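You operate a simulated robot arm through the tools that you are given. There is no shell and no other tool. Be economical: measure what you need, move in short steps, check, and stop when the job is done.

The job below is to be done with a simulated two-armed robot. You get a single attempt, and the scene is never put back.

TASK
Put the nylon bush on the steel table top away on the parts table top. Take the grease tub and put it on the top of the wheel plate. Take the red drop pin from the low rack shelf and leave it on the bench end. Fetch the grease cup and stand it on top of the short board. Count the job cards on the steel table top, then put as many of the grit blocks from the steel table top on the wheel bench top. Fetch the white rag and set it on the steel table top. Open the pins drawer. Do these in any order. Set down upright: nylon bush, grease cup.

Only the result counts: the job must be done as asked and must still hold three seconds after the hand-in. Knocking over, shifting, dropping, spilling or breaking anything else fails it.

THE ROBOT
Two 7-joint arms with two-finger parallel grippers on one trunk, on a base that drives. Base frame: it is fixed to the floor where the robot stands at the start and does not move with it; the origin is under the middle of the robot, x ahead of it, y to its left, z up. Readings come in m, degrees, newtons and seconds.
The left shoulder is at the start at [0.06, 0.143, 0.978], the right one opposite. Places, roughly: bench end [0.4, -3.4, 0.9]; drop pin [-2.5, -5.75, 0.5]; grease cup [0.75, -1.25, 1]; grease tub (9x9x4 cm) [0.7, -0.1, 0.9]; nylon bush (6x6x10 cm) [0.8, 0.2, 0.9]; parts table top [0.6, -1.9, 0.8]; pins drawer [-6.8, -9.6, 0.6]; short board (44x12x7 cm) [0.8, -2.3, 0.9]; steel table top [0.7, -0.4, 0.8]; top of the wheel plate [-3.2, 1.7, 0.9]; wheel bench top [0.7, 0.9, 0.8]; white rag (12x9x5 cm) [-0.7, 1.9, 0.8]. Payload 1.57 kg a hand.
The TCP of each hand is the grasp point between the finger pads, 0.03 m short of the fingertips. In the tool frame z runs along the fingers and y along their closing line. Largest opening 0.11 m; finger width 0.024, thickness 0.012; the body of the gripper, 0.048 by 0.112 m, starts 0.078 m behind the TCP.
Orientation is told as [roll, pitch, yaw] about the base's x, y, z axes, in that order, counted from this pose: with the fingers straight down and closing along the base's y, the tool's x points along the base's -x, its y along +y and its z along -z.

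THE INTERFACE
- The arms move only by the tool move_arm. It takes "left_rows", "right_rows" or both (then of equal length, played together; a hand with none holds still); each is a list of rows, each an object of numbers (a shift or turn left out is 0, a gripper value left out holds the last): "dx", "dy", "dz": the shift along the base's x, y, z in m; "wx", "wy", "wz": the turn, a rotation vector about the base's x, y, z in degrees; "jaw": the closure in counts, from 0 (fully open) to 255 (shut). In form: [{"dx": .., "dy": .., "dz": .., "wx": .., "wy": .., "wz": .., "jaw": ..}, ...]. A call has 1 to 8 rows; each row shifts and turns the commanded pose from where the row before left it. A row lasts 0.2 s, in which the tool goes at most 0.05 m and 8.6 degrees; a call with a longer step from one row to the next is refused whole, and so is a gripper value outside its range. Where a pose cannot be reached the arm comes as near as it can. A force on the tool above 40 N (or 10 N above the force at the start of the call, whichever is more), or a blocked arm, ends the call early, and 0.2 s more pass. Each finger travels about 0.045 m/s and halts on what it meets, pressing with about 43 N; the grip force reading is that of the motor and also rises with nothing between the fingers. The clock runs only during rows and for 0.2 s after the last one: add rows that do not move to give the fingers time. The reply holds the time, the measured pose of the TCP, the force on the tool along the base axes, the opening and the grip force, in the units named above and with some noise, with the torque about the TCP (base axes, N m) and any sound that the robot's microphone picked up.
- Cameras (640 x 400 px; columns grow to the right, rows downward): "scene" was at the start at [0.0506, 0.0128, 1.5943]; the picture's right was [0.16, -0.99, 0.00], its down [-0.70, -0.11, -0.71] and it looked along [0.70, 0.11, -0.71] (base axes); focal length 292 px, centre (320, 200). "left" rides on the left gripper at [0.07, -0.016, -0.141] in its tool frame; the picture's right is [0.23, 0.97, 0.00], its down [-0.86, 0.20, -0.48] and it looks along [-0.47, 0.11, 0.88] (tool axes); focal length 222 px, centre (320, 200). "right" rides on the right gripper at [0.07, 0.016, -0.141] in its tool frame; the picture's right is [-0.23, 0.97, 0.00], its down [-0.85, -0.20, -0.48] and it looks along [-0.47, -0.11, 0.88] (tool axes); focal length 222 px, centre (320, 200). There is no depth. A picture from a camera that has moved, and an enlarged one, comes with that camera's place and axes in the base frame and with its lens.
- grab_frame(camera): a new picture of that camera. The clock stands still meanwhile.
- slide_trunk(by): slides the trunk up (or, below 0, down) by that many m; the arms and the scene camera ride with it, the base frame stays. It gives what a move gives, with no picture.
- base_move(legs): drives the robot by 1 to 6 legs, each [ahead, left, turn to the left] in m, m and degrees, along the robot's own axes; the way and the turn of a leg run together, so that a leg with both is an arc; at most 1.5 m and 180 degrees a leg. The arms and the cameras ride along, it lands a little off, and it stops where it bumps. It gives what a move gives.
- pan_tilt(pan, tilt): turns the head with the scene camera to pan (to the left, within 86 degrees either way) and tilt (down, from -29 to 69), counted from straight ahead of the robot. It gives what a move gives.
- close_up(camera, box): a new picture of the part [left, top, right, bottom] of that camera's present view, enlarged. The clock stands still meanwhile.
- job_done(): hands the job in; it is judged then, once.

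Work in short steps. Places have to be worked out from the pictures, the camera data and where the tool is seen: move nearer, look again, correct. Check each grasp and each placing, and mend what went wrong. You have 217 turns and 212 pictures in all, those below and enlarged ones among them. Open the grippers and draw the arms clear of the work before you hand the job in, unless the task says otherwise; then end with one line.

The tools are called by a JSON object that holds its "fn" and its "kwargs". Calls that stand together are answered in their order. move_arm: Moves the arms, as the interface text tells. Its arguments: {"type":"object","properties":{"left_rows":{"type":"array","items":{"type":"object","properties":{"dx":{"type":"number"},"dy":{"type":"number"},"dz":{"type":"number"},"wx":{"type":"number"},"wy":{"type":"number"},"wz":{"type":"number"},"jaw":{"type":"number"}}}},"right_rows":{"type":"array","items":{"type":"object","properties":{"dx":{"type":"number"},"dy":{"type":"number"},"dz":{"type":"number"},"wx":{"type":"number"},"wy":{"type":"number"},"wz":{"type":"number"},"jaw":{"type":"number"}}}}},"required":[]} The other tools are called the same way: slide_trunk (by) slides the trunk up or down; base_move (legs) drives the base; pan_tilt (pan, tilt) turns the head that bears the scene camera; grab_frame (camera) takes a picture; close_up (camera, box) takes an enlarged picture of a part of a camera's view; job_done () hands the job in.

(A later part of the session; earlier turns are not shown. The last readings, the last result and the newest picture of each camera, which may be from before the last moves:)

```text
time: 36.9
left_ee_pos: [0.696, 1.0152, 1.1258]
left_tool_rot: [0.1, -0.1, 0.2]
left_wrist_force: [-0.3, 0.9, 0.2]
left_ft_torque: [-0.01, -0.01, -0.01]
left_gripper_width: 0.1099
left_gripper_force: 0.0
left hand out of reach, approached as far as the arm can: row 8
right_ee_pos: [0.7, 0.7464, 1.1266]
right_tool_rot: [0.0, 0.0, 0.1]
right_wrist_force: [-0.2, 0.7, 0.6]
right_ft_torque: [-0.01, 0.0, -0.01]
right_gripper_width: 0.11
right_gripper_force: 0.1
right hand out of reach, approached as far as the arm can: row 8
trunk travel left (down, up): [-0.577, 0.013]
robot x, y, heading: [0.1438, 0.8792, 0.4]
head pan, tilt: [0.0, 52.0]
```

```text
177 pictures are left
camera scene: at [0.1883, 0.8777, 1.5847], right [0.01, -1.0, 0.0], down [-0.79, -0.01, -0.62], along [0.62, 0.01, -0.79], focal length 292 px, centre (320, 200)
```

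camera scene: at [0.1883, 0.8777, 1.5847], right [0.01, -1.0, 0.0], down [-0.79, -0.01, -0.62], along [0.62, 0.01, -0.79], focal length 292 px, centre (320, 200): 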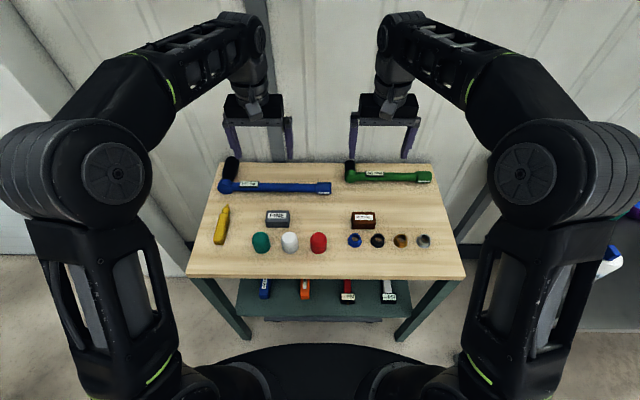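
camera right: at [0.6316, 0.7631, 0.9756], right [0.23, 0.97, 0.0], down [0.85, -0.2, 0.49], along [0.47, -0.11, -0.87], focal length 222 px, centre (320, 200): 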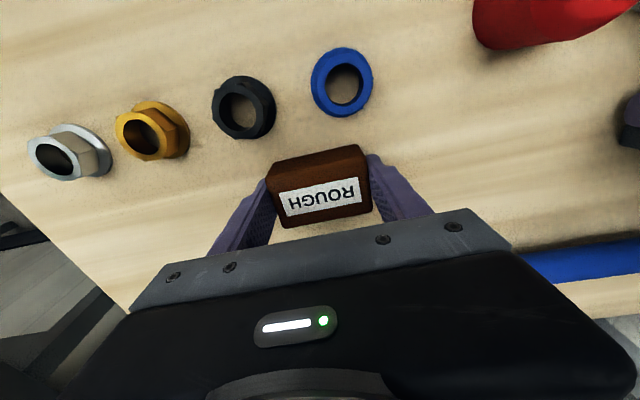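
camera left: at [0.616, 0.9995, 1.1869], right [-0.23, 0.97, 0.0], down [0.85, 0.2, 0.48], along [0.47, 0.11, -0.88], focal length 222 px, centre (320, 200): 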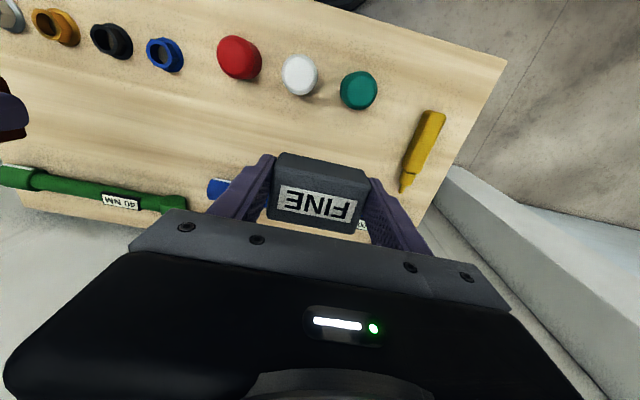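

Both grit blocks sit well on the bench. Drawing arms back and driving to the left end of the steel table for tub and bush.

{"fn": "move_arm", "kwargs": {"left_rows": [{"dx": -0.045, "dz": 0.01}, {"dx": -0.045}, {"dx": -0.045}, {"dx": -0.03}, {}], "right_rows": [{"dx": -0.045, "dz": 0.01}, {"dx": -0.045}, {"dx": -0.045}, {"dx": -0.03}, {}]}}

{"fn": "base_move", "kwargs": {"legs": [[-0.3, 0, 0], [0, -0.85, -0.5], [0.3, 0, 0]]}}

{"fn": "grab_frame", "kwargs": {"camera": "scene"}}

{"fn": "grab_frame", "kwargs": {"camera": "left"}}

{"fn": "grab_frame", "kwargs": {"camera": "right"}}

```text
time: 38.0
left_ee_pos: [0.5339, 1.0155, 1.133]
left_tool_rot: [0.0, -0.1, 0.1]
left_wrist_force: [0.5, -0.6, 0.4]
left_ft_torque: [-0.03, 0.04, 0.01]
left_gripper_width: 0.1099
left_gripper_force: 0.1
right_ee_pos: [0.5365, 0.7455, 1.1351]
right_tool_rot: [0.0, 0.0, 0.2]
right_wrist_force: [0.0, -1.0, -0.8]
right_ft_torque: [0.01, 0.01, 0.0]
right_gripper_width: 0.1101
right_gripper_force: 0.1
trunk travel left (down, up): [-0.577, 0.013]
robot x, y, heading: [0.1417, 0.8779, 0.7]
head pan, tilt: [0.0, 52.0]
```

```text
time: 45.8
left_ee_pos: [0.5564, 0.1642, 1.1318]
left_tool_rot: [0.0, 0.0, -1.0]
left_wrist_force: [0.2, -1.1, 0.1]
left_ft_torque: [0.02, 0.02, -0.03]
left_gripper_width: 0.1099
left_gripper_force: 0.0
right_ee_pos: [0.5541, -0.1068, 1.1352]
right_tool_rot: [0.0, 0.1, -1.1]
right_wrist_force: [0.2, -0.3, -0.3]
right_ft_torque: [-0.02, 0.03, -0.01]
right_gripper_width: 0.1099
right_gripper_force: 0.1
trunk travel left (down, up): [-0.577, 0.013]
robot x, y, heading: [0.1602, 0.0323, -0.5]
head pan, tilt: [0.0, 52.0]
```

```text
176 pictures are left
camera scene: at [0.2077, 0.0336, 1.5847], right [-0.01, -1.0, 0.0], down [-0.79, 0.01, -0.61], along [0.61, -0.01, -0.79], focal length 292 px, centre (320, 200)
```

scene: 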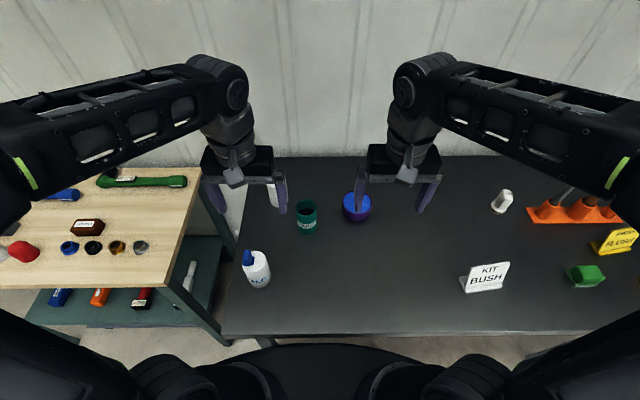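

```text
175 pictures are left
camera left: at [0.4861, 0.1493, 1.2735], right [-0.21, 0.98, 0.0], down [0.86, 0.18, 0.48], along [0.47, 0.1, -0.88], focal length 222 px, centre (320, 200)
```

left: 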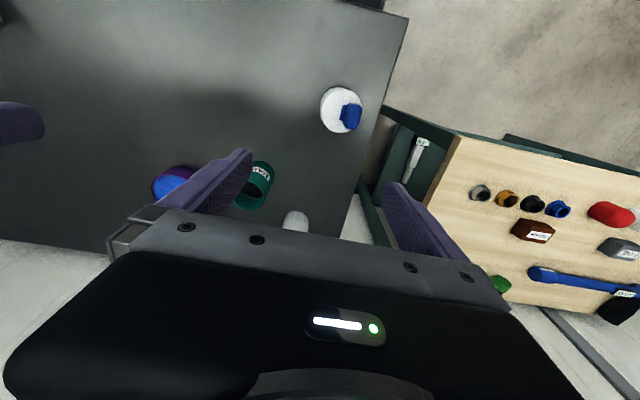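

```text
174 pictures are left
camera right: at [0.4846, -0.0882, 1.277], right [0.25, 0.97, 0.0], down [0.85, -0.22, 0.48], along [0.46, -0.12, -0.88], focal length 222 px, centre (320, 200)
```

right: 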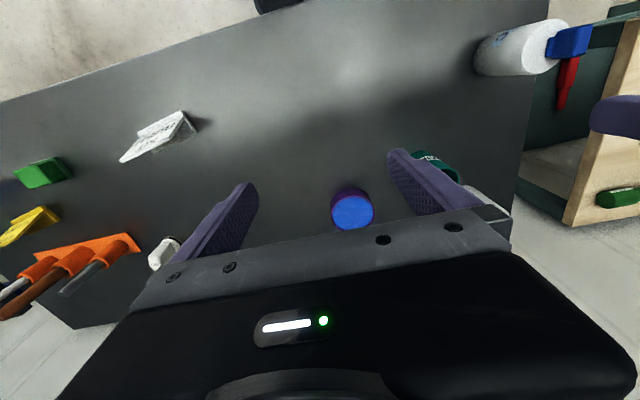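

Tub ≈(0.728,-0.086), top 0.885, so the steel top is ≈0.845. Moving the right hand above it and pulling the left hand back to see the bush.

{"fn": "move_arm", "kwargs": {"right_rows": [{"dx": 0.0435, "dy": 0.005}, {"dx": 0.0435, "dy": 0.005, "dz": -0.02}, {"dx": 0.0435, "dy": 0.005, "dz": -0.02, "wz": 1}, {"dx": 0.0435, "dy": 0.005, "dz": -0.02}, {"dz": -0.04}, {"dz": -0.04}, {}], "left_rows": [{"dx": -0.04}, {"dx": -0.04}, {"dx": -0.04}, {"dx": -0.04}, {}, {}, {}]}}

{"fn": "grab_frame", "kwargs": {"camera": "right"}}

{"fn": "grab_frame", "kwargs": {"camera": "left"}}

{"fn": "grab_frame", "kwargs": {"camera": "scene"}}

```text
time: 47.4
left_ee_pos: [0.3942, 0.1668, 1.1325]
left_tool_rot: [-0.1, -0.1, -1.1]
left_wrist_force: [-0.3, -0.4, -1.0]
left_ft_torque: [0.01, 0.01, -0.02]
left_gripper_width: 0.11
left_gripper_force: 0.1
right_ee_pos: [0.7266, -0.0842, 0.9941]
right_tool_rot: [0.0, 0.0, -0.1]
right_wrist_force: [0.3, -0.3, 0.7]
right_ft_torque: [0.02, 0.0, 0.01]
right_gripper_width: 0.1103
right_gripper_force: 0.1
trunk travel left (down, up): [-0.577, 0.013]
robot x, y, heading: [0.1587, 0.0331, -0.6]
head pan, tilt: [0.0, 52.0]
```

```text
173 pictures are left
camera right: at [0.6564, -0.0675, 1.136], right [0.23, 0.97, 0.0], down [0.85, -0.2, 0.48], along [0.47, -0.11, -0.88], focal length 222 px, centre (320, 200)
```

right: 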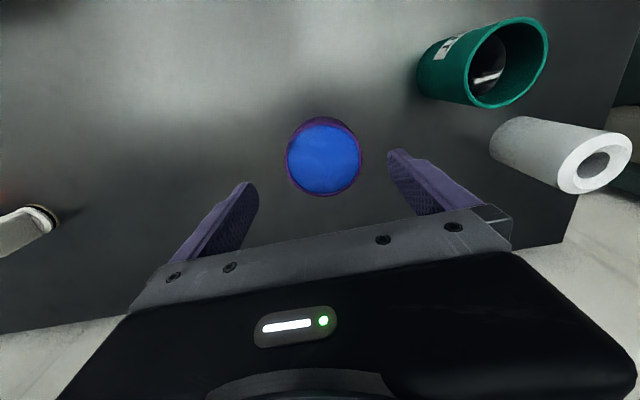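

```text
172 pictures are left
camera left: at [0.323, 0.1512, 1.2737], right [-0.21, 0.98, 0.0], down [0.86, 0.18, 0.48], along [0.47, 0.1, -0.88], focal length 222 px, centre (320, 200)
```

left: 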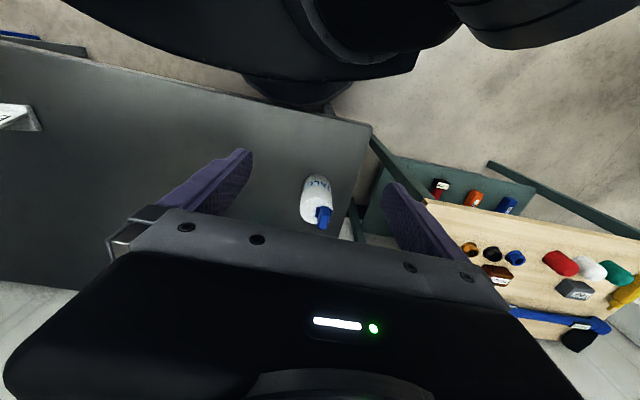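

```text
171 pictures are left
camera scene: at [0.2062, 0.0336, 1.5848], right [-0.01, -1.0, 0.0], down [-0.79, 0.01, -0.62], along [0.62, -0.01, -0.79], focal length 292 px, centre (320, 200)
```

scene: 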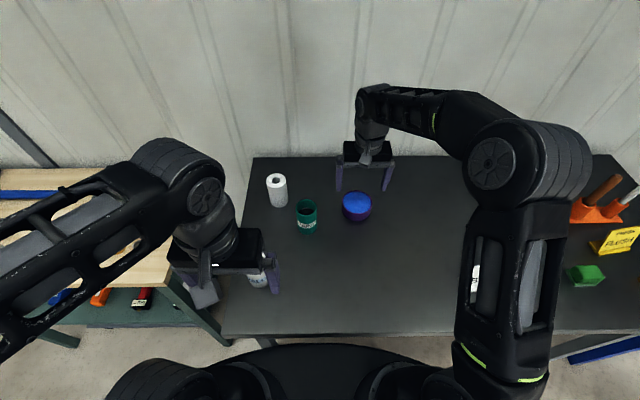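

Tub centre (0.735,-0.083). Adjusting and lowering to just above its rim, then check.

{"fn": "move_arm", "kwargs": {"right_rows": [{"dx": 0.008, "dy": 0.002, "dz": -0.02}, {"dz": -0.03}, {"dz": -0.02}, {}]}}

{"fn": "grab_frame", "kwargs": {"camera": "right"}}

```text
time: 48.4
left_ee_pos: [0.3936, 0.1649, 1.1323]
left_tool_rot: [0.0, -0.1, -1.1]
left_wrist_force: [1.1, -0.1, -0.8]
left_ft_torque: [0.0, -0.02, 0.0]
left_gripper_width: 0.1104
left_gripper_force: 0.1
right_ee_pos: [0.7365, -0.0862, 0.9255]
right_tool_rot: [0.0, -0.1, 0.0]
right_wrist_force: [0.3, 0.0, 0.6]
right_ft_torque: [0.0, -0.01, -0.02]
right_gripper_width: 0.1101
right_gripper_force: 0.1
trunk travel left (down, up): [-0.577, 0.013]
robot x, y, heading: [0.1607, 0.0355, -0.5]
head pan, tilt: [0.0, 52.0]
```

```text
170 pictures are left
camera right: at [0.6668, -0.069, 1.0669], right [0.23, 0.97, 0.0], down [0.85, -0.2, 0.48], along [0.47, -0.11, -0.88], focal length 222 px, centre (320, 200)
```

right: 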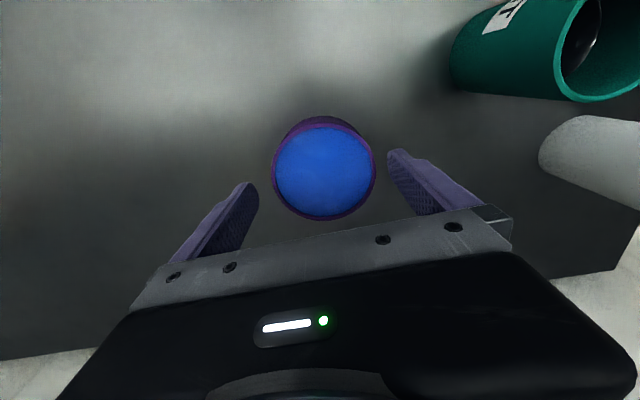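

Well centred (shift +3 mm in y). Lowering over the tub.

{"fn": "move_arm", "kwargs": {"right_rows": [{"dy": 0.003, "dz": -0.01}, {"dz": -0.01}, {"dz": -0.01}, {"dz": -0.008}, {}]}}

{"fn": "move_arm", "kwargs": {"right_rows": [{"jaw": 255}, {}, {}, {}, {}]}}

{"fn": "move_arm", "kwargs": {"right_rows": [{"dz": 0.03}, {"dz": 0.04}, {"dz": 0.04}, {"dz": 0.04}, {"dz": 0.04}, {}]}}

{"fn": "grab_frame", "kwargs": {"camera": "right"}}

```text
time: 49.6
left_ee_pos: [0.3938, 0.1671, 1.1333]
left_tool_rot: [0.0, 0.0, -1.0]
left_wrist_force: [0.7, 0.6, 0.4]
left_ft_torque: [-0.01, 0.0, -0.02]
left_gripper_width: 0.1101
left_gripper_force: 0.1
right_ee_pos: [0.7345, -0.0816, 0.8872]
right_tool_rot: [0.0, 0.0, -0.2]
right_wrist_force: [0.1, -0.1, 0.3]
right_ft_torque: [-0.01, -0.02, 0.02]
right_gripper_width: 0.1102
right_gripper_force: 0.1
trunk travel left (down, up): [-0.577, 0.013]
robot x, y, heading: [0.1575, 0.0357, -0.7]
head pan, tilt: [0.0, 52.0]
```

```text
time: 50.8
left_ee_pos: [0.3942, 0.1658, 1.1319]
left_tool_rot: [0.0, 0.0, -1.0]
left_wrist_force: [0.0, -0.4, -0.4]
left_ft_torque: [-0.02, 0.01, 0.0]
left_gripper_width: 0.1101
left_gripper_force: 0.0
right_ee_pos: [0.7349, -0.0821, 0.8859]
right_tool_rot: [0.0, -0.1, -0.2]
right_wrist_force: [-0.6, -1.6, 0.4]
right_ft_torque: [-0.05, -0.01, 0.0]
right_gripper_width: 0.089
right_gripper_force: 43.4
trunk travel left (down, up): [-0.577, 0.013]
robot x, y, heading: [0.1615, 0.0327, -0.6]
head pan, tilt: [0.0, 52.0]
```

```text
time: 52.2
left_ee_pos: [0.3957, 0.1667, 1.1324]
left_tool_rot: [0.0, -0.1, -1.1]
left_wrist_force: [0.1, -0.5, 0.2]
left_ft_torque: [0.01, 0.02, 0.0]
left_gripper_width: 0.1097
left_gripper_force: 0.0
right_ee_pos: [0.7322, -0.0822, 1.0765]
right_tool_rot: [0.0, 0.0, -0.1]
right_wrist_force: [0.0, -0.2, -3.8]
right_ft_torque: [-0.06, 0.05, 0.01]
right_gripper_width: 0.0891
right_gripper_force: 42.9
trunk travel left (down, up): [-0.577, 0.013]
robot x, y, heading: [0.1635, 0.0337, -0.5]
head pan, tilt: [0.0, 52.0]
```

```text
169 pictures are left
camera right: at [0.6627, -0.0653, 1.2186], right [0.23, 0.97, 0.0], down [0.85, -0.2, 0.48], along [0.47, -0.11, -0.88], focal length 222 px, centre (320, 200)
```

right: 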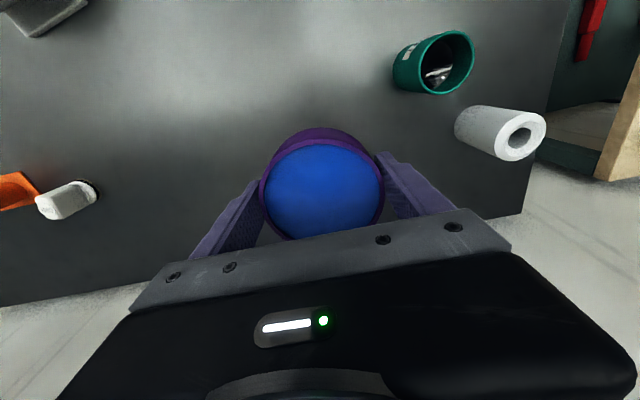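

Tub is held. Bush ≈(0.78,0.154), top 0.945; the paint cup is at (0.695,0.066), clear of fingers closing along y. Bringing the left hand over the bush.

{"fn": "move_arm", "kwargs": {"left_rows": [{"dx": 0.048, "wz": 1}, {"dx": 0.048}, {"dx": 0.048, "dz": -0.01}, {"dx": 0.048, "dz": -0.01}, {"dx": 0.048, "dz": -0.01}, {"dx": 0.048, "dy": -0.006, "dz": -0.02}, {"dx": 0.048, "dy": -0.006, "dz": -0.02}, {"dx": 0.034, "dz": -0.025}]}}

{"fn": "grab_frame", "kwargs": {"camera": "left"}}

{"fn": "grab_frame", "kwargs": {"camera": "scene"}}

```text
refused: row 6 steps farther than a row can; nothing moved
```

```text
168 pictures are left
camera left: at [0.3241, 0.1511, 1.2736], right [-0.21, 0.98, 0.0], down [0.86, 0.18, 0.48], along [0.47, 0.1, -0.88], focal length 222 px, centre (320, 200)
```

left: 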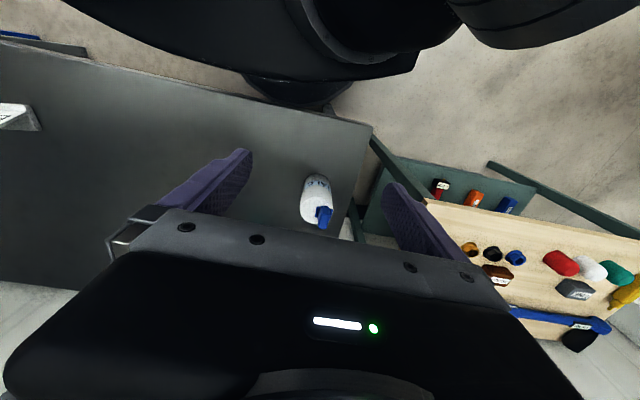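

```text
167 pictures are left
camera scene: at [0.2074, 0.0334, 1.5847], right [-0.01, -1.0, 0.0], down [-0.79, 0.01, -0.62], along [0.62, -0.01, -0.79], focal length 292 px, centre (320, 200)
```

scene: 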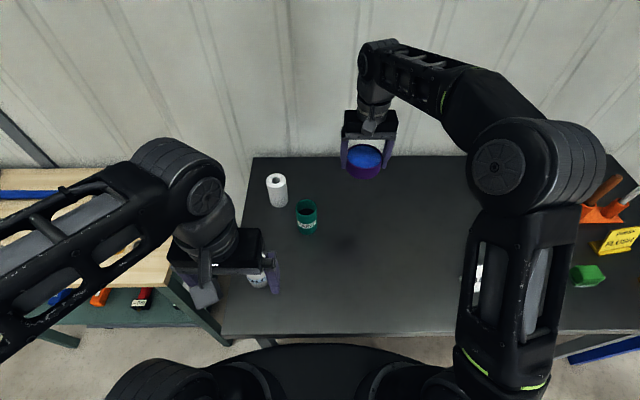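

A row was too long; resending with smaller steps.

{"fn": "move_arm", "kwargs": {"left_rows": [{"dx": 0.048, "wz": 1}, {"dx": 0.048}, {"dx": 0.047, "dz": -0.01}, {"dx": 0.047, "dz": -0.01}, {"dx": 0.047, "dz": -0.01}, {"dx": 0.044, "dy": -0.006, "dz": -0.02}, {"dx": 0.044, "dy": -0.006, "dz": -0.02}, {"dx": 0.03, "dz": -0.01}]}}

{"fn": "grab_frame", "kwargs": {"camera": "left"}}

{"fn": "grab_frame", "kwargs": {"camera": "scene"}}

```text
time: 54.0
left_ee_pos: [0.7518, 0.152, 1.0525]
left_tool_rot: [0.1, -0.1, -0.1]
left_wrist_force: [-0.5, 0.3, 0.0]
left_ft_torque: [0.02, 0.03, 0.0]
left_gripper_width: 0.1099
left_gripper_force: 0.1
right_ee_pos: [0.7338, -0.0814, 1.0758]
right_tool_rot: [0.0, 0.0, -0.1]
right_wrist_force: [-0.1, 1.0, -4.7]
right_ft_torque: [0.05, 0.03, 0.03]
right_gripper_width: 0.0892
right_gripper_force: 42.9
trunk travel left (down, up): [-0.577, 0.013]
robot x, y, heading: [0.1604, 0.0335, -0.4]
head pan, tilt: [0.0, 52.0]
```

```text
166 pictures are left
camera left: at [0.6805, 0.1351, 1.1927], right [-0.23, 0.97, 0.0], down [0.85, 0.2, 0.48], along [0.47, 0.11, -0.88], focal length 222 px, centre (320, 200)
```

left: 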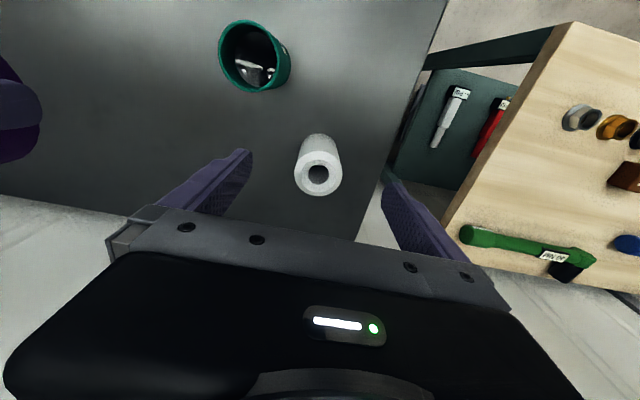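

```text
165 pictures are left
camera scene: at [0.2077, 0.0334, 1.5847], right [-0.01, -1.0, 0.0], down [-0.79, 0.01, -0.61], along [0.61, -0.01, -0.79], focal length 292 px, centre (320, 200)
```

scene: 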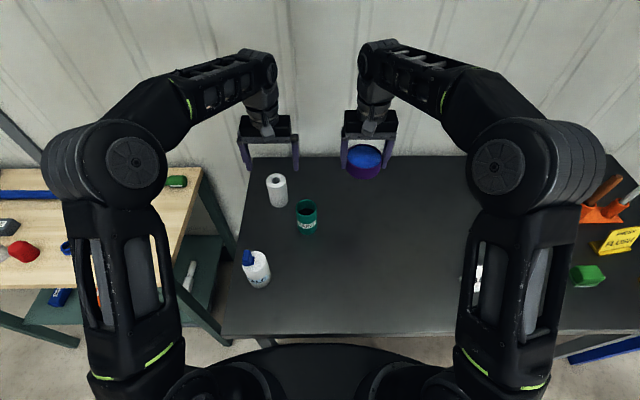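

Bush top at (0.781,0.156). Extending 3 cm and lowering onto it.

{"fn": "move_arm", "kwargs": {"left_rows": [{"dx": 0.01, "dy": 0.002, "dz": -0.025}, {"dx": 0.01, "dy": 0.002, "dz": -0.01}, {"dx": 0.01, "dz": -0.01}, {}]}}

{"fn": "grab_frame", "kwargs": {"camera": "left"}}

```text
time: 55.0
left_ee_pos: [0.7814, 0.1563, 1.0075]
left_tool_rot: [0.0, 0.0, 0.0]
left_wrist_force: [-0.5, 0.1, 0.6]
left_ft_torque: [-0.02, -0.06, -0.02]
left_gripper_width: 0.1102
left_gripper_force: 0.0
right_ee_pos: [0.7321, -0.0834, 1.0768]
right_tool_rot: [0.0, -0.1, -0.1]
right_wrist_force: [-0.2, 0.5, -3.8]
right_ft_torque: [-0.01, 0.01, 0.02]
right_gripper_width: 0.0892
right_gripper_force: 43.1
trunk travel left (down, up): [-0.577, 0.013]
robot x, y, heading: [0.1605, 0.0363, -0.9]
head pan, tilt: [0.0, 52.0]
```

```text
164 pictures are left
camera left: at [0.7104, 0.1388, 1.1483], right [-0.23, 0.97, 0.0], down [0.85, 0.2, 0.48], along [0.47, 0.11, -0.88], focal length 222 px, centre (320, 200)
```

left: 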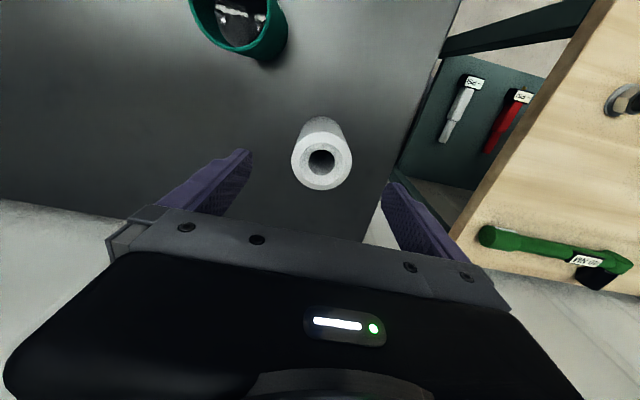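

Aligned. Lowering to z≈0.905 and gripping.

{"fn": "move_arm", "kwargs": {"left_rows": [{"dx": -0.003, "dz": -0.03}, {"dz": -0.03}, {"dz": -0.03}, {"dz": -0.012}, {}]}}

{"fn": "grab_frame", "kwargs": {"camera": "left"}}

```text
time: 56.2
left_ee_pos: [0.7779, 0.1583, 0.9035]
left_tool_rot: [-0.1, 0.0, 0.0]
left_wrist_force: [-0.2, -0.1, -0.4]
left_ft_torque: [0.0, 0.01, 0.01]
left_gripper_width: 0.11
left_gripper_force: 0.1
right_ee_pos: [0.7312, -0.082, 1.0752]
right_tool_rot: [0.1, 0.0, 0.0]
right_wrist_force: [0.5, -0.7, -5.7]
right_ft_torque: [0.0, 0.02, -0.03]
right_gripper_width: 0.0891
right_gripper_force: 42.9
trunk travel left (down, up): [-0.577, 0.013]
robot x, y, heading: [0.1643, 0.0367, -0.7]
head pan, tilt: [0.0, 52.0]
```

```text
163 pictures are left
camera left: at [0.7067, 0.1413, 1.0446], right [-0.23, 0.97, 0.0], down [0.85, 0.2, 0.48], along [0.47, 0.11, -0.88], focal length 222 px, centre (320, 200)
```

left: 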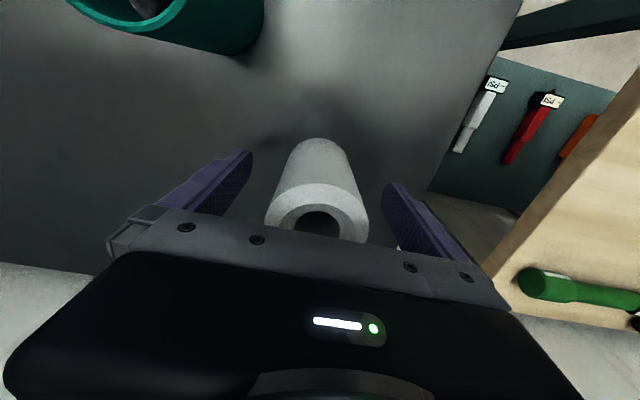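

Bush is between the pads; closing and lifting.

{"fn": "move_arm", "kwargs": {"left_rows": [{"jaw": 255}, {}, {}, {}, {}, {}]}}

{"fn": "move_arm", "kwargs": {"left_rows": [{"dz": 0.03}, {"dz": 0.04}, {"dx": -0.02, "dz": 0.04}, {"dx": -0.03, "dz": 0.035}, {"dx": -0.03, "dz": 0.03}, {"dx": -0.04, "dz": 0.02}, {"dx": -0.04}, {}], "right_rows": [{}, {}, {"dx": -0.02, "dz": 0.02}, {"dx": -0.03, "dz": 0.02}, {"dx": -0.03, "dz": 0.02}, {"dx": -0.03}, {"dx": -0.02}, {}]}}

{"fn": "grab_frame", "kwargs": {"camera": "left"}}

```text
time: 57.6
left_ee_pos: [0.777, 0.1572, 0.9038]
left_tool_rot: [0.0, 0.0, -0.1]
left_wrist_force: [0.7, 0.3, 0.3]
left_ft_torque: [-0.07, 0.0, 0.03]
left_gripper_width: 0.0572
left_gripper_force: 41.0
right_ee_pos: [0.7325, -0.0818, 1.0772]
right_tool_rot: [0.0, 0.0, -0.2]
right_wrist_force: [0.0, 0.1, -4.0]
right_ft_torque: [0.0, 0.06, -0.03]
right_gripper_width: 0.0891
right_gripper_force: 42.5
trunk travel left (down, up): [-0.577, 0.013]
robot x, y, heading: [0.1624, 0.0338, -0.4]
head pan, tilt: [0.0, 52.0]
```

```text
time: 59.4
left_ee_pos: [0.6179, 0.1583, 1.0993]
left_tool_rot: [-0.1, -0.1, 0.0]
left_wrist_force: [0.9, 0.0, -0.8]
left_ft_torque: [0.04, 0.01, -0.01]
left_gripper_width: 0.0575
left_gripper_force: 43.5
right_ee_pos: [0.6072, -0.0816, 1.1362]
right_tool_rot: [-0.1, -0.1, -0.2]
right_wrist_force: [0.3, -1.0, -4.8]
right_ft_torque: [-0.04, 0.0, -0.03]
right_gripper_width: 0.0889
right_gripper_force: 43.4
trunk travel left (down, up): [-0.577, 0.013]
robot x, y, heading: [0.164, 0.0333, -0.6]
head pan, tilt: [0.0, 52.0]
```

```text
162 pictures are left
camera left: at [0.5473, 0.1414, 1.24], right [-0.23, 0.97, 0.0], down [0.85, 0.2, 0.48], along [0.47, 0.11, -0.88], focal length 222 px, centre (320, 200)
```

left: 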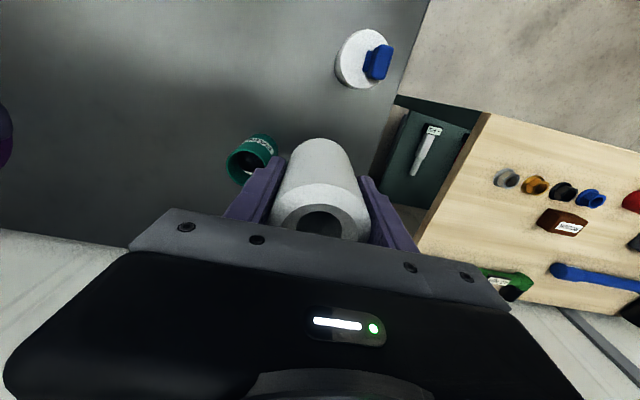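

Both items held. Backing off and turning to look toward the wheel plate and rag.

{"fn": "base_move", "kwargs": {"legs": [[-0.6, 0, 0], [0, 0, 120]]}}

{"fn": "pan_tilt", "kwargs": {"pan": 0, "tilt": 22}}

{"fn": "grab_frame", "kwargs": {"camera": "scene"}}

```text
time: 67.7
left_ee_pos: [-0.7667, 0.3723, 1.0996]
left_tool_rot: [0.1, -0.2, 119.7]
left_wrist_force: [0.4, -0.5, -1.8]
left_ft_torque: [0.01, 0.01, 0.0]
left_gripper_width: 0.0574
left_gripper_force: 43.2
right_ee_pos: [-0.5541, 0.4803, 1.1372]
right_tool_rot: [-0.1, 0.0, 119.7]
right_wrist_force: [-0.6, -0.4, -5.1]
right_ft_torque: [-0.03, -0.03, 0.0]
right_gripper_width: 0.0892
right_gripper_force: 43.4
trunk travel left (down, up): [-0.577, 0.013]
robot x, y, heading: [-0.4332, 0.0367, 118.9]
head pan, tilt: [0.0, 52.0]
```

```text
time: 68.7
left_ee_pos: [-0.7671, 0.373, 1.0986]
left_tool_rot: [0.0, -0.1, 119.8]
left_wrist_force: [1.0, -0.6, -1.1]
left_ft_torque: [0.01, -0.02, 0.02]
left_gripper_width: 0.0573
left_gripper_force: 43.5
right_ee_pos: [-0.5534, 0.4809, 1.1356]
right_tool_rot: [0.0, 0.0, 119.6]
right_wrist_force: [0.0, 1.0, -5.0]
right_ft_torque: [-0.02, 0.0, 0.02]
right_gripper_width: 0.089
right_gripper_force: 43.2
trunk travel left (down, up): [-0.577, 0.013]
robot x, y, heading: [-0.4357, 0.0392, 119.3]
head pan, tilt: [0.0, 22.0]
```

```text
161 pictures are left
camera scene: at [-0.4639, 0.0927, 1.6297], right [0.87, 0.49, 0.0], down [0.18, -0.33, -0.93], along [-0.45, 0.81, -0.38], focal length 292 px, centre (320, 200)
```

scene: 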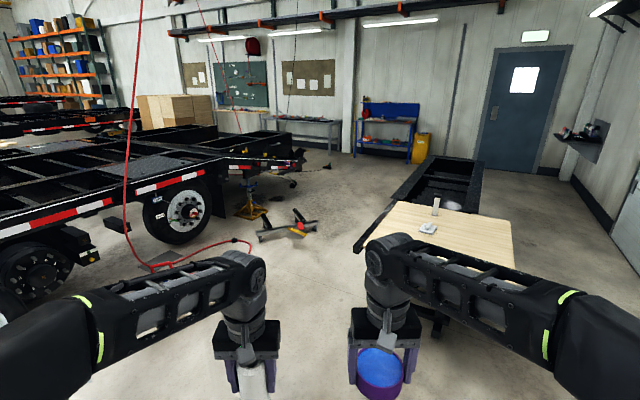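

The rag's table is ahead right. Panning left for the wheel plate at (-3.2,1.7).

{"fn": "close_up", "kwargs": {"camera": "scene", "box": [340, 150, 540, 275]}}

{"fn": "pan_tilt", "kwargs": {"pan": 35, "tilt": 18}}

{"fn": "grab_frame", "kwargs": {"camera": "scene"}}

```text
3.20 times, centred on (440, 212) of scene
camera zoom: at [-0.4639, 0.0927, 1.6297], right [0.87, 0.49, 0.0], down [0.18, -0.33, -0.93], along [-0.45, 0.81, -0.38], focal length 935 px, centre (-64, 160)
```

zoom: 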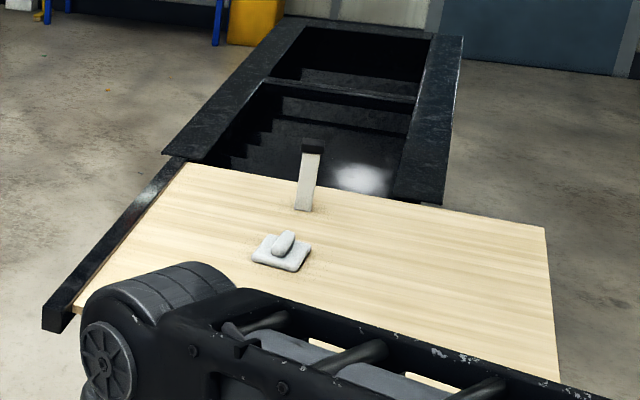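

```text
time: 69.7
left_ee_pos: [-0.7667, 0.3731, 1.1003]
left_tool_rot: [0.0, 0.0, 119.7]
left_wrist_force: [0.0, 0.7, -0.8]
left_ft_torque: [0.02, 0.0, 0.01]
left_gripper_width: 0.0573
left_gripper_force: 42.6
right_ee_pos: [-0.5533, 0.4817, 1.1373]
right_tool_rot: [0.0, -0.1, 119.7]
right_wrist_force: [0.1, -0.5, -4.7]
right_ft_torque: [-0.02, -0.03, 0.03]
right_gripper_width: 0.089
right_gripper_force: 42.9
trunk travel left (down, up): [-0.577, 0.013]
robot x, y, heading: [-0.4337, 0.037, 119.4]
head pan, tilt: [35.0, 18.0]
```

```text
159 pictures are left
camera scene: at [-0.5026, 0.0524, 1.6362], right [0.44, 0.9, 0.0], down [0.28, -0.14, -0.95], along [-0.86, 0.42, -0.31], focal length 292 px, centre (320, 200)
```

scene: 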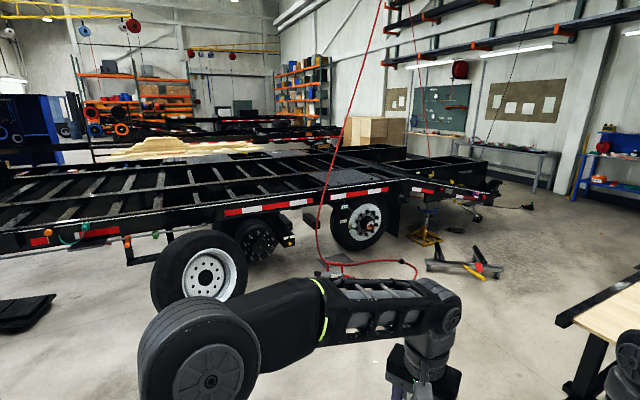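

The projected position (347,173) falls on the chequer plate above the trailer wheel. Zooming.

{"fn": "close_up", "kwargs": {"camera": "scene", "box": [240, 120, 440, 245]}}

```text
3.20 times, centred on (340, 182) of scene
camera zoom: at [-0.5026, 0.0524, 1.6362], right [0.44, 0.9, 0.0], down [0.28, -0.14, -0.95], along [-0.86, 0.42, -0.31], focal length 935 px, centre (256, 256)
```

zoom: 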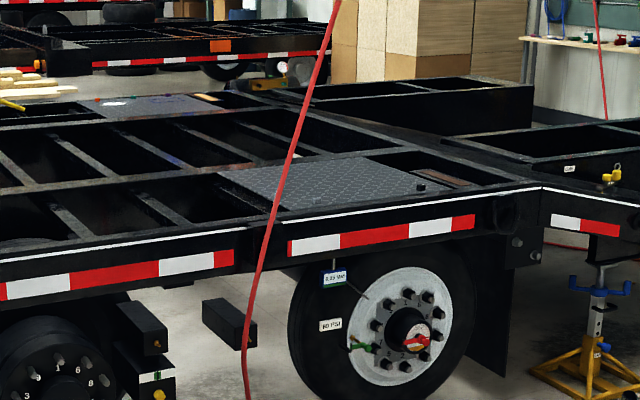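

The plate sits on the trailer, side face at x≈-2.7; a red hose hangs near (-2.7,1.1). I'll approach facing -x at y≈1.5, stopping at x≈-1.9 to look.

{"fn": "base_move", "kwargs": {"legs": [[0, 0, 60.6], [1.45, 0, 0], [0, -1.45, 0]]}}

{"fn": "pan_tilt", "kwargs": {"pan": 0, "tilt": 30}}

{"fn": "grab_frame", "kwargs": {"camera": "scene"}}

```text
time: 83.9
left_ee_pos: [-2.3782, 0.8332, 1.0989]
left_tool_rot: [0.4, 0.0, -178.5]
left_wrist_force: [0.2, 0.9, -0.6]
left_ft_torque: [-0.13, 0.0, 0.0]
left_gripper_width: 0.0576
left_gripper_force: 42.8
right_ee_pos: [-2.3703, 1.0734, 1.1338]
right_tool_rot: [0.3, 0.1, -178.6]
right_wrist_force: [-0.1, 1.7, -4.8]
right_ft_torque: [-0.12, -0.04, 0.02]
right_gripper_width: 0.0891
right_gripper_force: 42.3
trunk travel left (down, up): [-0.577, 0.013]
robot x, y, heading: [-1.9225, 0.9642, -179.2]
head pan, tilt: [35.0, 18.0]
stopped in leg 3: the robot was blocked; the commanded pose is now the measured one
```

```text
time: 84.9
left_ee_pos: [-2.3762, 0.8263, 1.099]
left_tool_rot: [0.0, 0.0, -178.5]
left_wrist_force: [0.3, 0.2, -1.7]
left_ft_torque: [0.01, -0.03, 0.0]
left_gripper_width: 0.057
left_gripper_force: 42.9
right_ee_pos: [-2.3713, 1.0664, 1.1353]
right_tool_rot: [0.0, 0.0, -178.5]
right_wrist_force: [-0.6, -0.1, -4.5]
right_ft_torque: [0.0, -0.02, 0.01]
right_gripper_width: 0.0888
right_gripper_force: 42.5
trunk travel left (down, up): [-0.577, 0.013]
robot x, y, heading: [-1.9236, 0.9651, -179.3]
head pan, tilt: [0.0, 30.0]
```

```text
157 pictures are left
camera scene: at [-1.9842, 0.9618, 1.617], right [-0.01, 1.0, 0.0], down [0.5, 0.01, -0.87], along [-0.87, -0.01, -0.5], focal length 292 px, centre (320, 200)
```

scene: 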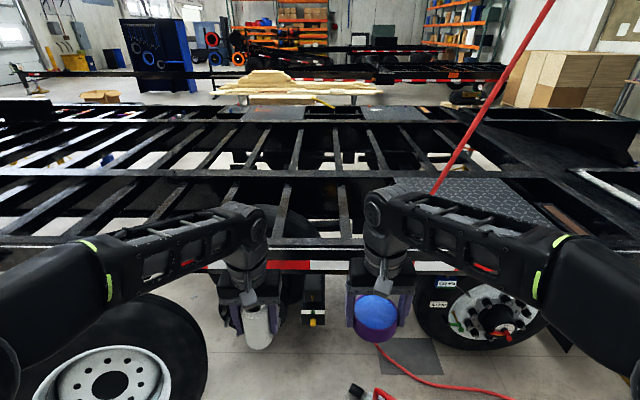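

The base bumped something to its right. Looking down there.

{"fn": "pan_tilt", "kwargs": {"pan": -60, "tilt": 55}}

{"fn": "grab_frame", "kwargs": {"camera": "scene"}}

{"fn": "pan_tilt", "kwargs": {"pan": 0, "tilt": 62}}

{"fn": "grab_frame", "kwargs": {"camera": "scene"}}

```text
time: 86.2
left_ee_pos: [-2.3765, 0.8276, 1.0989]
left_tool_rot: [0.1, -0.1, -178.5]
left_wrist_force: [1.3, -0.5, -1.0]
left_ft_torque: [-0.01, -0.01, 0.02]
left_gripper_width: 0.0575
left_gripper_force: 42.9
right_ee_pos: [-2.3699, 1.066, 1.1363]
right_tool_rot: [0.0, 0.0, -178.5]
right_wrist_force: [-0.6, -0.3, -4.4]
right_ft_torque: [-0.02, -0.01, -0.02]
right_gripper_width: 0.089
right_gripper_force: 43.4
trunk travel left (down, up): [-0.577, 0.013]
robot x, y, heading: [-1.9237, 0.9621, -179.2]
head pan, tilt: [-60.0, 55.0]
```

```text
156 pictures are left
camera scene: at [-1.9306, 1.0252, 1.5809], right [0.86, 0.51, 0.0], down [0.42, -0.7, -0.57], along [-0.29, 0.49, -0.82], focal length 292 px, centre (320, 200)
```

scene: 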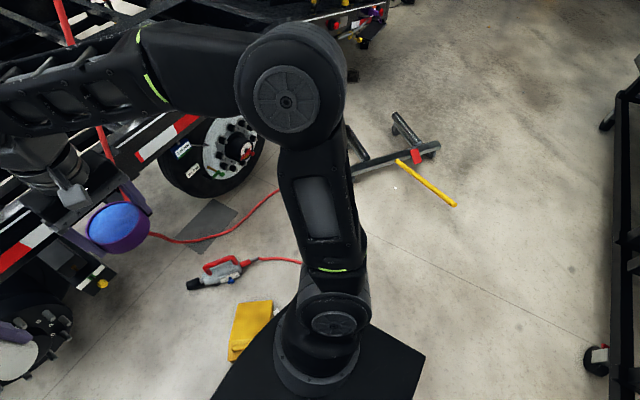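

```text
time: 87.5
left_ee_pos: [-2.3772, 0.8273, 1.0994]
left_tool_rot: [0.1, -0.2, -178.3]
left_wrist_force: [-0.1, -0.3, -1.9]
left_ft_torque: [0.01, 0.0, 0.01]
left_gripper_width: 0.0572
left_gripper_force: 43.2
right_ee_pos: [-2.37, 1.0661, 1.1368]
right_tool_rot: [-0.1, 0.1, -178.5]
right_wrist_force: [-0.3, 0.0, -4.0]
right_ft_torque: [0.01, -0.01, 0.02]
right_gripper_width: 0.0889
right_gripper_force: 43.5
trunk travel left (down, up): [-0.577, 0.013]
robot x, y, heading: [-1.9214, 0.9619, -179.2]
head pan, tilt: [0.0, 62.0]
```

```text
155 pictures are left
camera scene: at [-1.9581, 0.9625, 1.5726], right [-0.01, 1.0, 0.0], down [0.88, 0.01, -0.47], along [-0.47, -0.01, -0.88], focal length 292 px, centre (320, 200)
```

scene: 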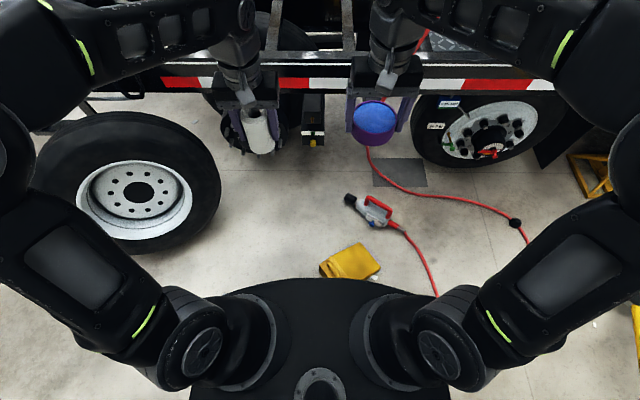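

Floor holds a yellow item, an air tool and hose. I need to see what exactly blocked me; looking straight right and using the right wrist camera.

{"fn": "pan_tilt", "kwargs": {"pan": -86, "tilt": 60}}

{"fn": "grab_frame", "kwargs": {"camera": "scene"}}

{"fn": "grab_frame", "kwargs": {"camera": "right"}}

```text
time: 89.1
left_ee_pos: [-2.3777, 0.8275, 1.099]
left_tool_rot: [0.1, 0.0, -178.6]
left_wrist_force: [0.1, 0.1, -1.7]
left_ft_torque: [0.0, -0.03, 0.04]
left_gripper_width: 0.0572
left_gripper_force: 43.4
right_ee_pos: [-2.3708, 1.0661, 1.1354]
right_tool_rot: [0.1, 0.0, -178.5]
right_wrist_force: [0.6, -0.3, -4.4]
right_ft_torque: [-0.01, 0.0, 0.0]
right_gripper_width: 0.089
right_gripper_force: 42.6
trunk travel left (down, up): [-0.577, 0.013]
robot x, y, heading: [-1.9296, 0.9685, -179.1]
head pan, tilt: [-85.9, 60.0]
```

```text
154 pictures are left
camera scene: at [-1.8993, 1.0296, 1.5749], right [1.0, 0.08, 0.0], down [0.07, -0.86, -0.5], along [-0.04, 0.5, -0.87], focal length 292 px, centre (320, 200)
```

scene: 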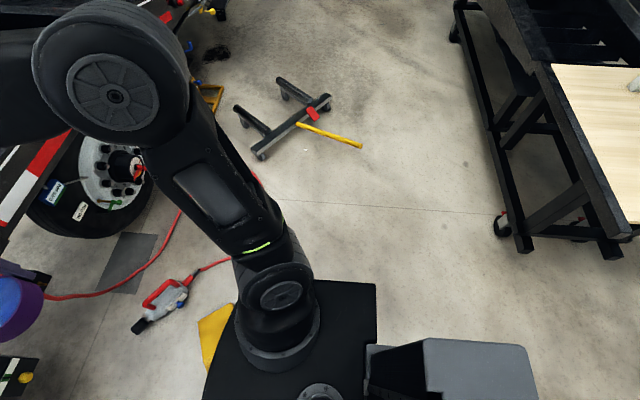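

```text
153 pictures are left
camera right: at [-2.2998, 1.0528, 1.2779], right [-0.2, -0.98, 0.0], down [-0.86, 0.18, 0.48], along [-0.47, 0.1, -0.88], focal length 222 px, centre (320, 200)
```

right: 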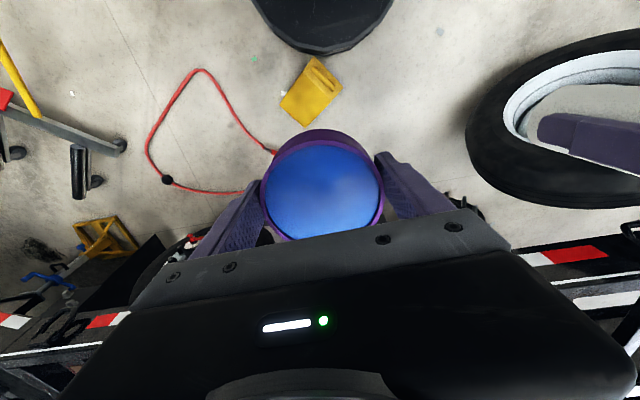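

The block was the yellow item touching the base's front-right. Free lane to the plate: y≈1.75, between the air tool (y<1.37) and roller stand (y>2.25), with only flat hose on the floor. Backing off, sidestepping and looking.

{"fn": "base_move", "kwargs": {"legs": [[-0.28, 0, 0], [0, -0.8, 0]]}}

{"fn": "pan_tilt", "kwargs": {"pan": 0, "tilt": 45}}

{"fn": "grab_frame", "kwargs": {"camera": "scene"}}

{"fn": "grab_frame", "kwargs": {"camera": "right"}}

```text
time: 95.0
left_ee_pos: [-2.0989, 1.6337, 1.0998]
left_tool_rot: [0.1, -0.1, -179.3]
left_wrist_force: [-0.2, 0.4, -1.2]
left_ft_torque: [0.0, -0.04, 0.0]
left_gripper_width: 0.0572
left_gripper_force: 43.4
right_ee_pos: [-2.0879, 1.8748, 1.1361]
right_tool_rot: [0.0, -0.1, -179.3]
right_wrist_force: [0.2, 0.6, -5.0]
right_ft_torque: [-0.03, -0.02, -0.01]
right_gripper_width: 0.0893
right_gripper_force: 43.1
trunk travel left (down, up): [-0.577, 0.013]
robot x, y, heading: [-1.6411, 1.7624, 179.9]
head pan, tilt: [-85.9, 60.0]
```

```text
time: 96.6
left_ee_pos: [-2.0982, 1.635, 1.0986]
left_tool_rot: [0.1, -0.1, -179.3]
left_wrist_force: [-0.3, -0.3, -1.5]
left_ft_torque: [0.02, 0.02, 0.0]
left_gripper_width: 0.0574
left_gripper_force: 42.4
right_ee_pos: [-2.0875, 1.8737, 1.1362]
right_tool_rot: [0.0, 0.0, -179.3]
right_wrist_force: [0.0, 0.8, -5.1]
right_ft_torque: [0.0, -0.03, 0.02]
right_gripper_width: 0.0892
right_gripper_force: 43.2
trunk travel left (down, up): [-0.577, 0.013]
robot x, y, heading: [-1.6447, 1.7623, 179.6]
head pan, tilt: [0.0, 45.0]
```

```text
152 pictures are left
camera scene: at [-1.6943, 1.7637, 1.5943], right [0.0, 1.0, 0.0], down [0.71, 0.0, -0.71], along [-0.71, 0.0, -0.71], focal length 292 px, centre (320, 200)
```

scene: 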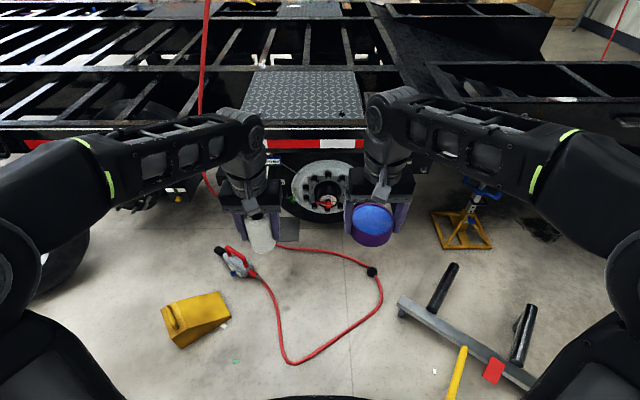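

```text
151 pictures are left
camera right: at [-2.0177, 1.859, 1.2778], right [-0.22, -0.98, 0.0], down [-0.86, 0.19, 0.48], along [-0.47, 0.1, -0.88], focal length 222 px, centre (320, 200)
```

right: 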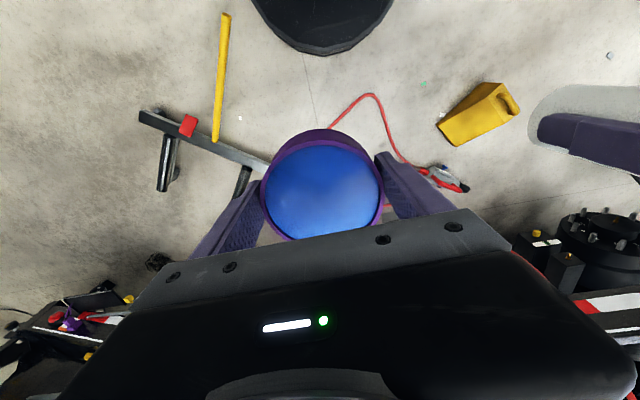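

Plate spans x −2.92…−3.48, y 1.39…1.98, mostly bare. Driving ahead over the hose lane in two legs, watching for bumps.

{"fn": "base_move", "kwargs": {"legs": [[0.4, 0.01, 0]]}}

{"fn": "grab_frame", "kwargs": {"camera": "scene"}}

```text
time: 99.1
left_ee_pos: [-2.4973, 1.6286, 1.0981]
left_tool_rot: [0.1, 0.1, -179.7]
left_wrist_force: [-0.6, 0.4, -0.9]
left_ft_torque: [0.01, -0.01, -0.01]
left_gripper_width: 0.057
left_gripper_force: 43.4
right_ee_pos: [-2.4868, 1.868, 1.1363]
right_tool_rot: [0.0, 0.0, -179.6]
right_wrist_force: [-0.1, -0.6, -5.1]
right_ft_torque: [-0.04, -0.06, 0.02]
right_gripper_width: 0.0889
right_gripper_force: 43.1
trunk travel left (down, up): [-0.577, 0.013]
robot x, y, heading: [-2.0424, 1.7561, 179.6]
head pan, tilt: [0.0, 45.0]
```

```text
150 pictures are left
camera scene: at [-2.0935, 1.7561, 1.5943], right [0.01, 1.0, 0.0], down [0.71, -0.01, -0.71], along [-0.71, 0.01, -0.71], focal length 292 px, centre (320, 200)
```

scene: 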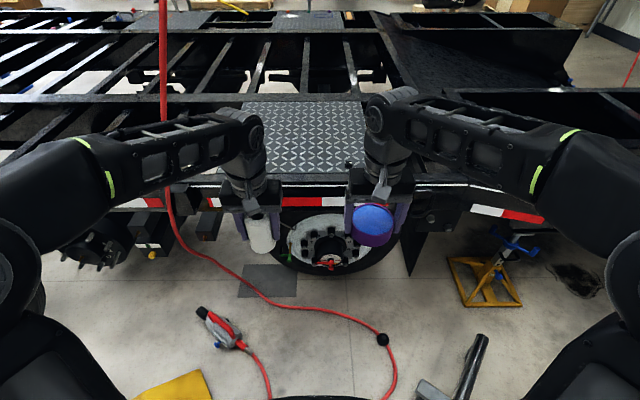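

No bump: the hose is passable. The hanging hose is at about (-3.0,1.15), clear of the left arm. Driving on 0.35 m.

{"fn": "base_move", "kwargs": {"legs": [[0.2, 0, 0], [0.15, 0, 0.3]]}}

{"fn": "grab_frame", "kwargs": {"camera": "scene"}}

{"fn": "grab_frame", "kwargs": {"camera": "right"}}

```text
time: 101.6
left_ee_pos: [-2.8465, 1.6283, 1.0993]
left_tool_rot: [0.1, 0.1, -179.2]
left_wrist_force: [-0.8, 0.8, -0.9]
left_ft_torque: [-0.02, -0.08, 0.0]
left_gripper_width: 0.0573
left_gripper_force: 42.7
right_ee_pos: [-2.8363, 1.8686, 1.1352]
right_tool_rot: [0.0, 0.1, -179.2]
right_wrist_force: [-0.2, -0.7, -5.1]
right_ft_torque: [-0.02, -0.09, -0.03]
right_gripper_width: 0.0889
right_gripper_force: 43.5
trunk travel left (down, up): [-0.577, 0.013]
robot x, y, heading: [-2.3871, 1.7565, 179.8]
head pan, tilt: [0.0, 45.0]
```

```text
149 pictures are left
camera scene: at [-2.4435, 1.7583, 1.5942], right [0.0, 1.0, 0.0], down [0.71, 0.0, -0.71], along [-0.71, 0.0, -0.71], focal length 292 px, centre (320, 200)
```

scene: 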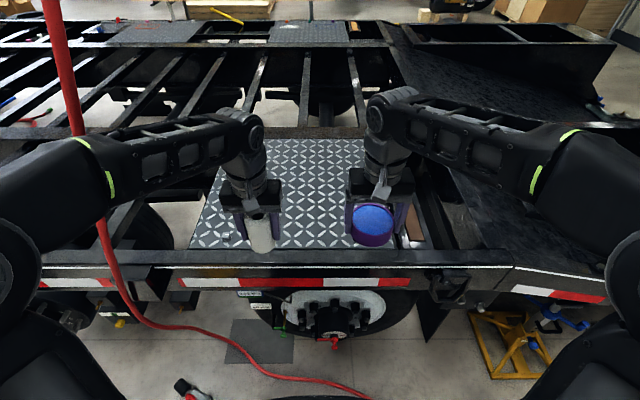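

```text
148 pictures are left
camera right: at [-2.7666, 1.8532, 1.2772], right [-0.21, -0.98, 0.0], down [-0.86, 0.19, 0.48], along [-0.47, 0.1, -0.88], focal length 222 px, centre (320, 200)
```

right: 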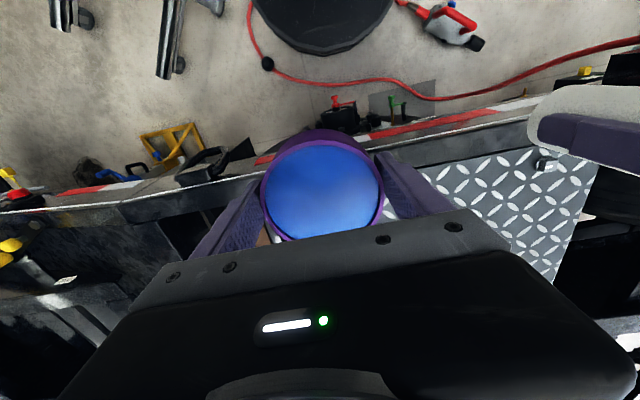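

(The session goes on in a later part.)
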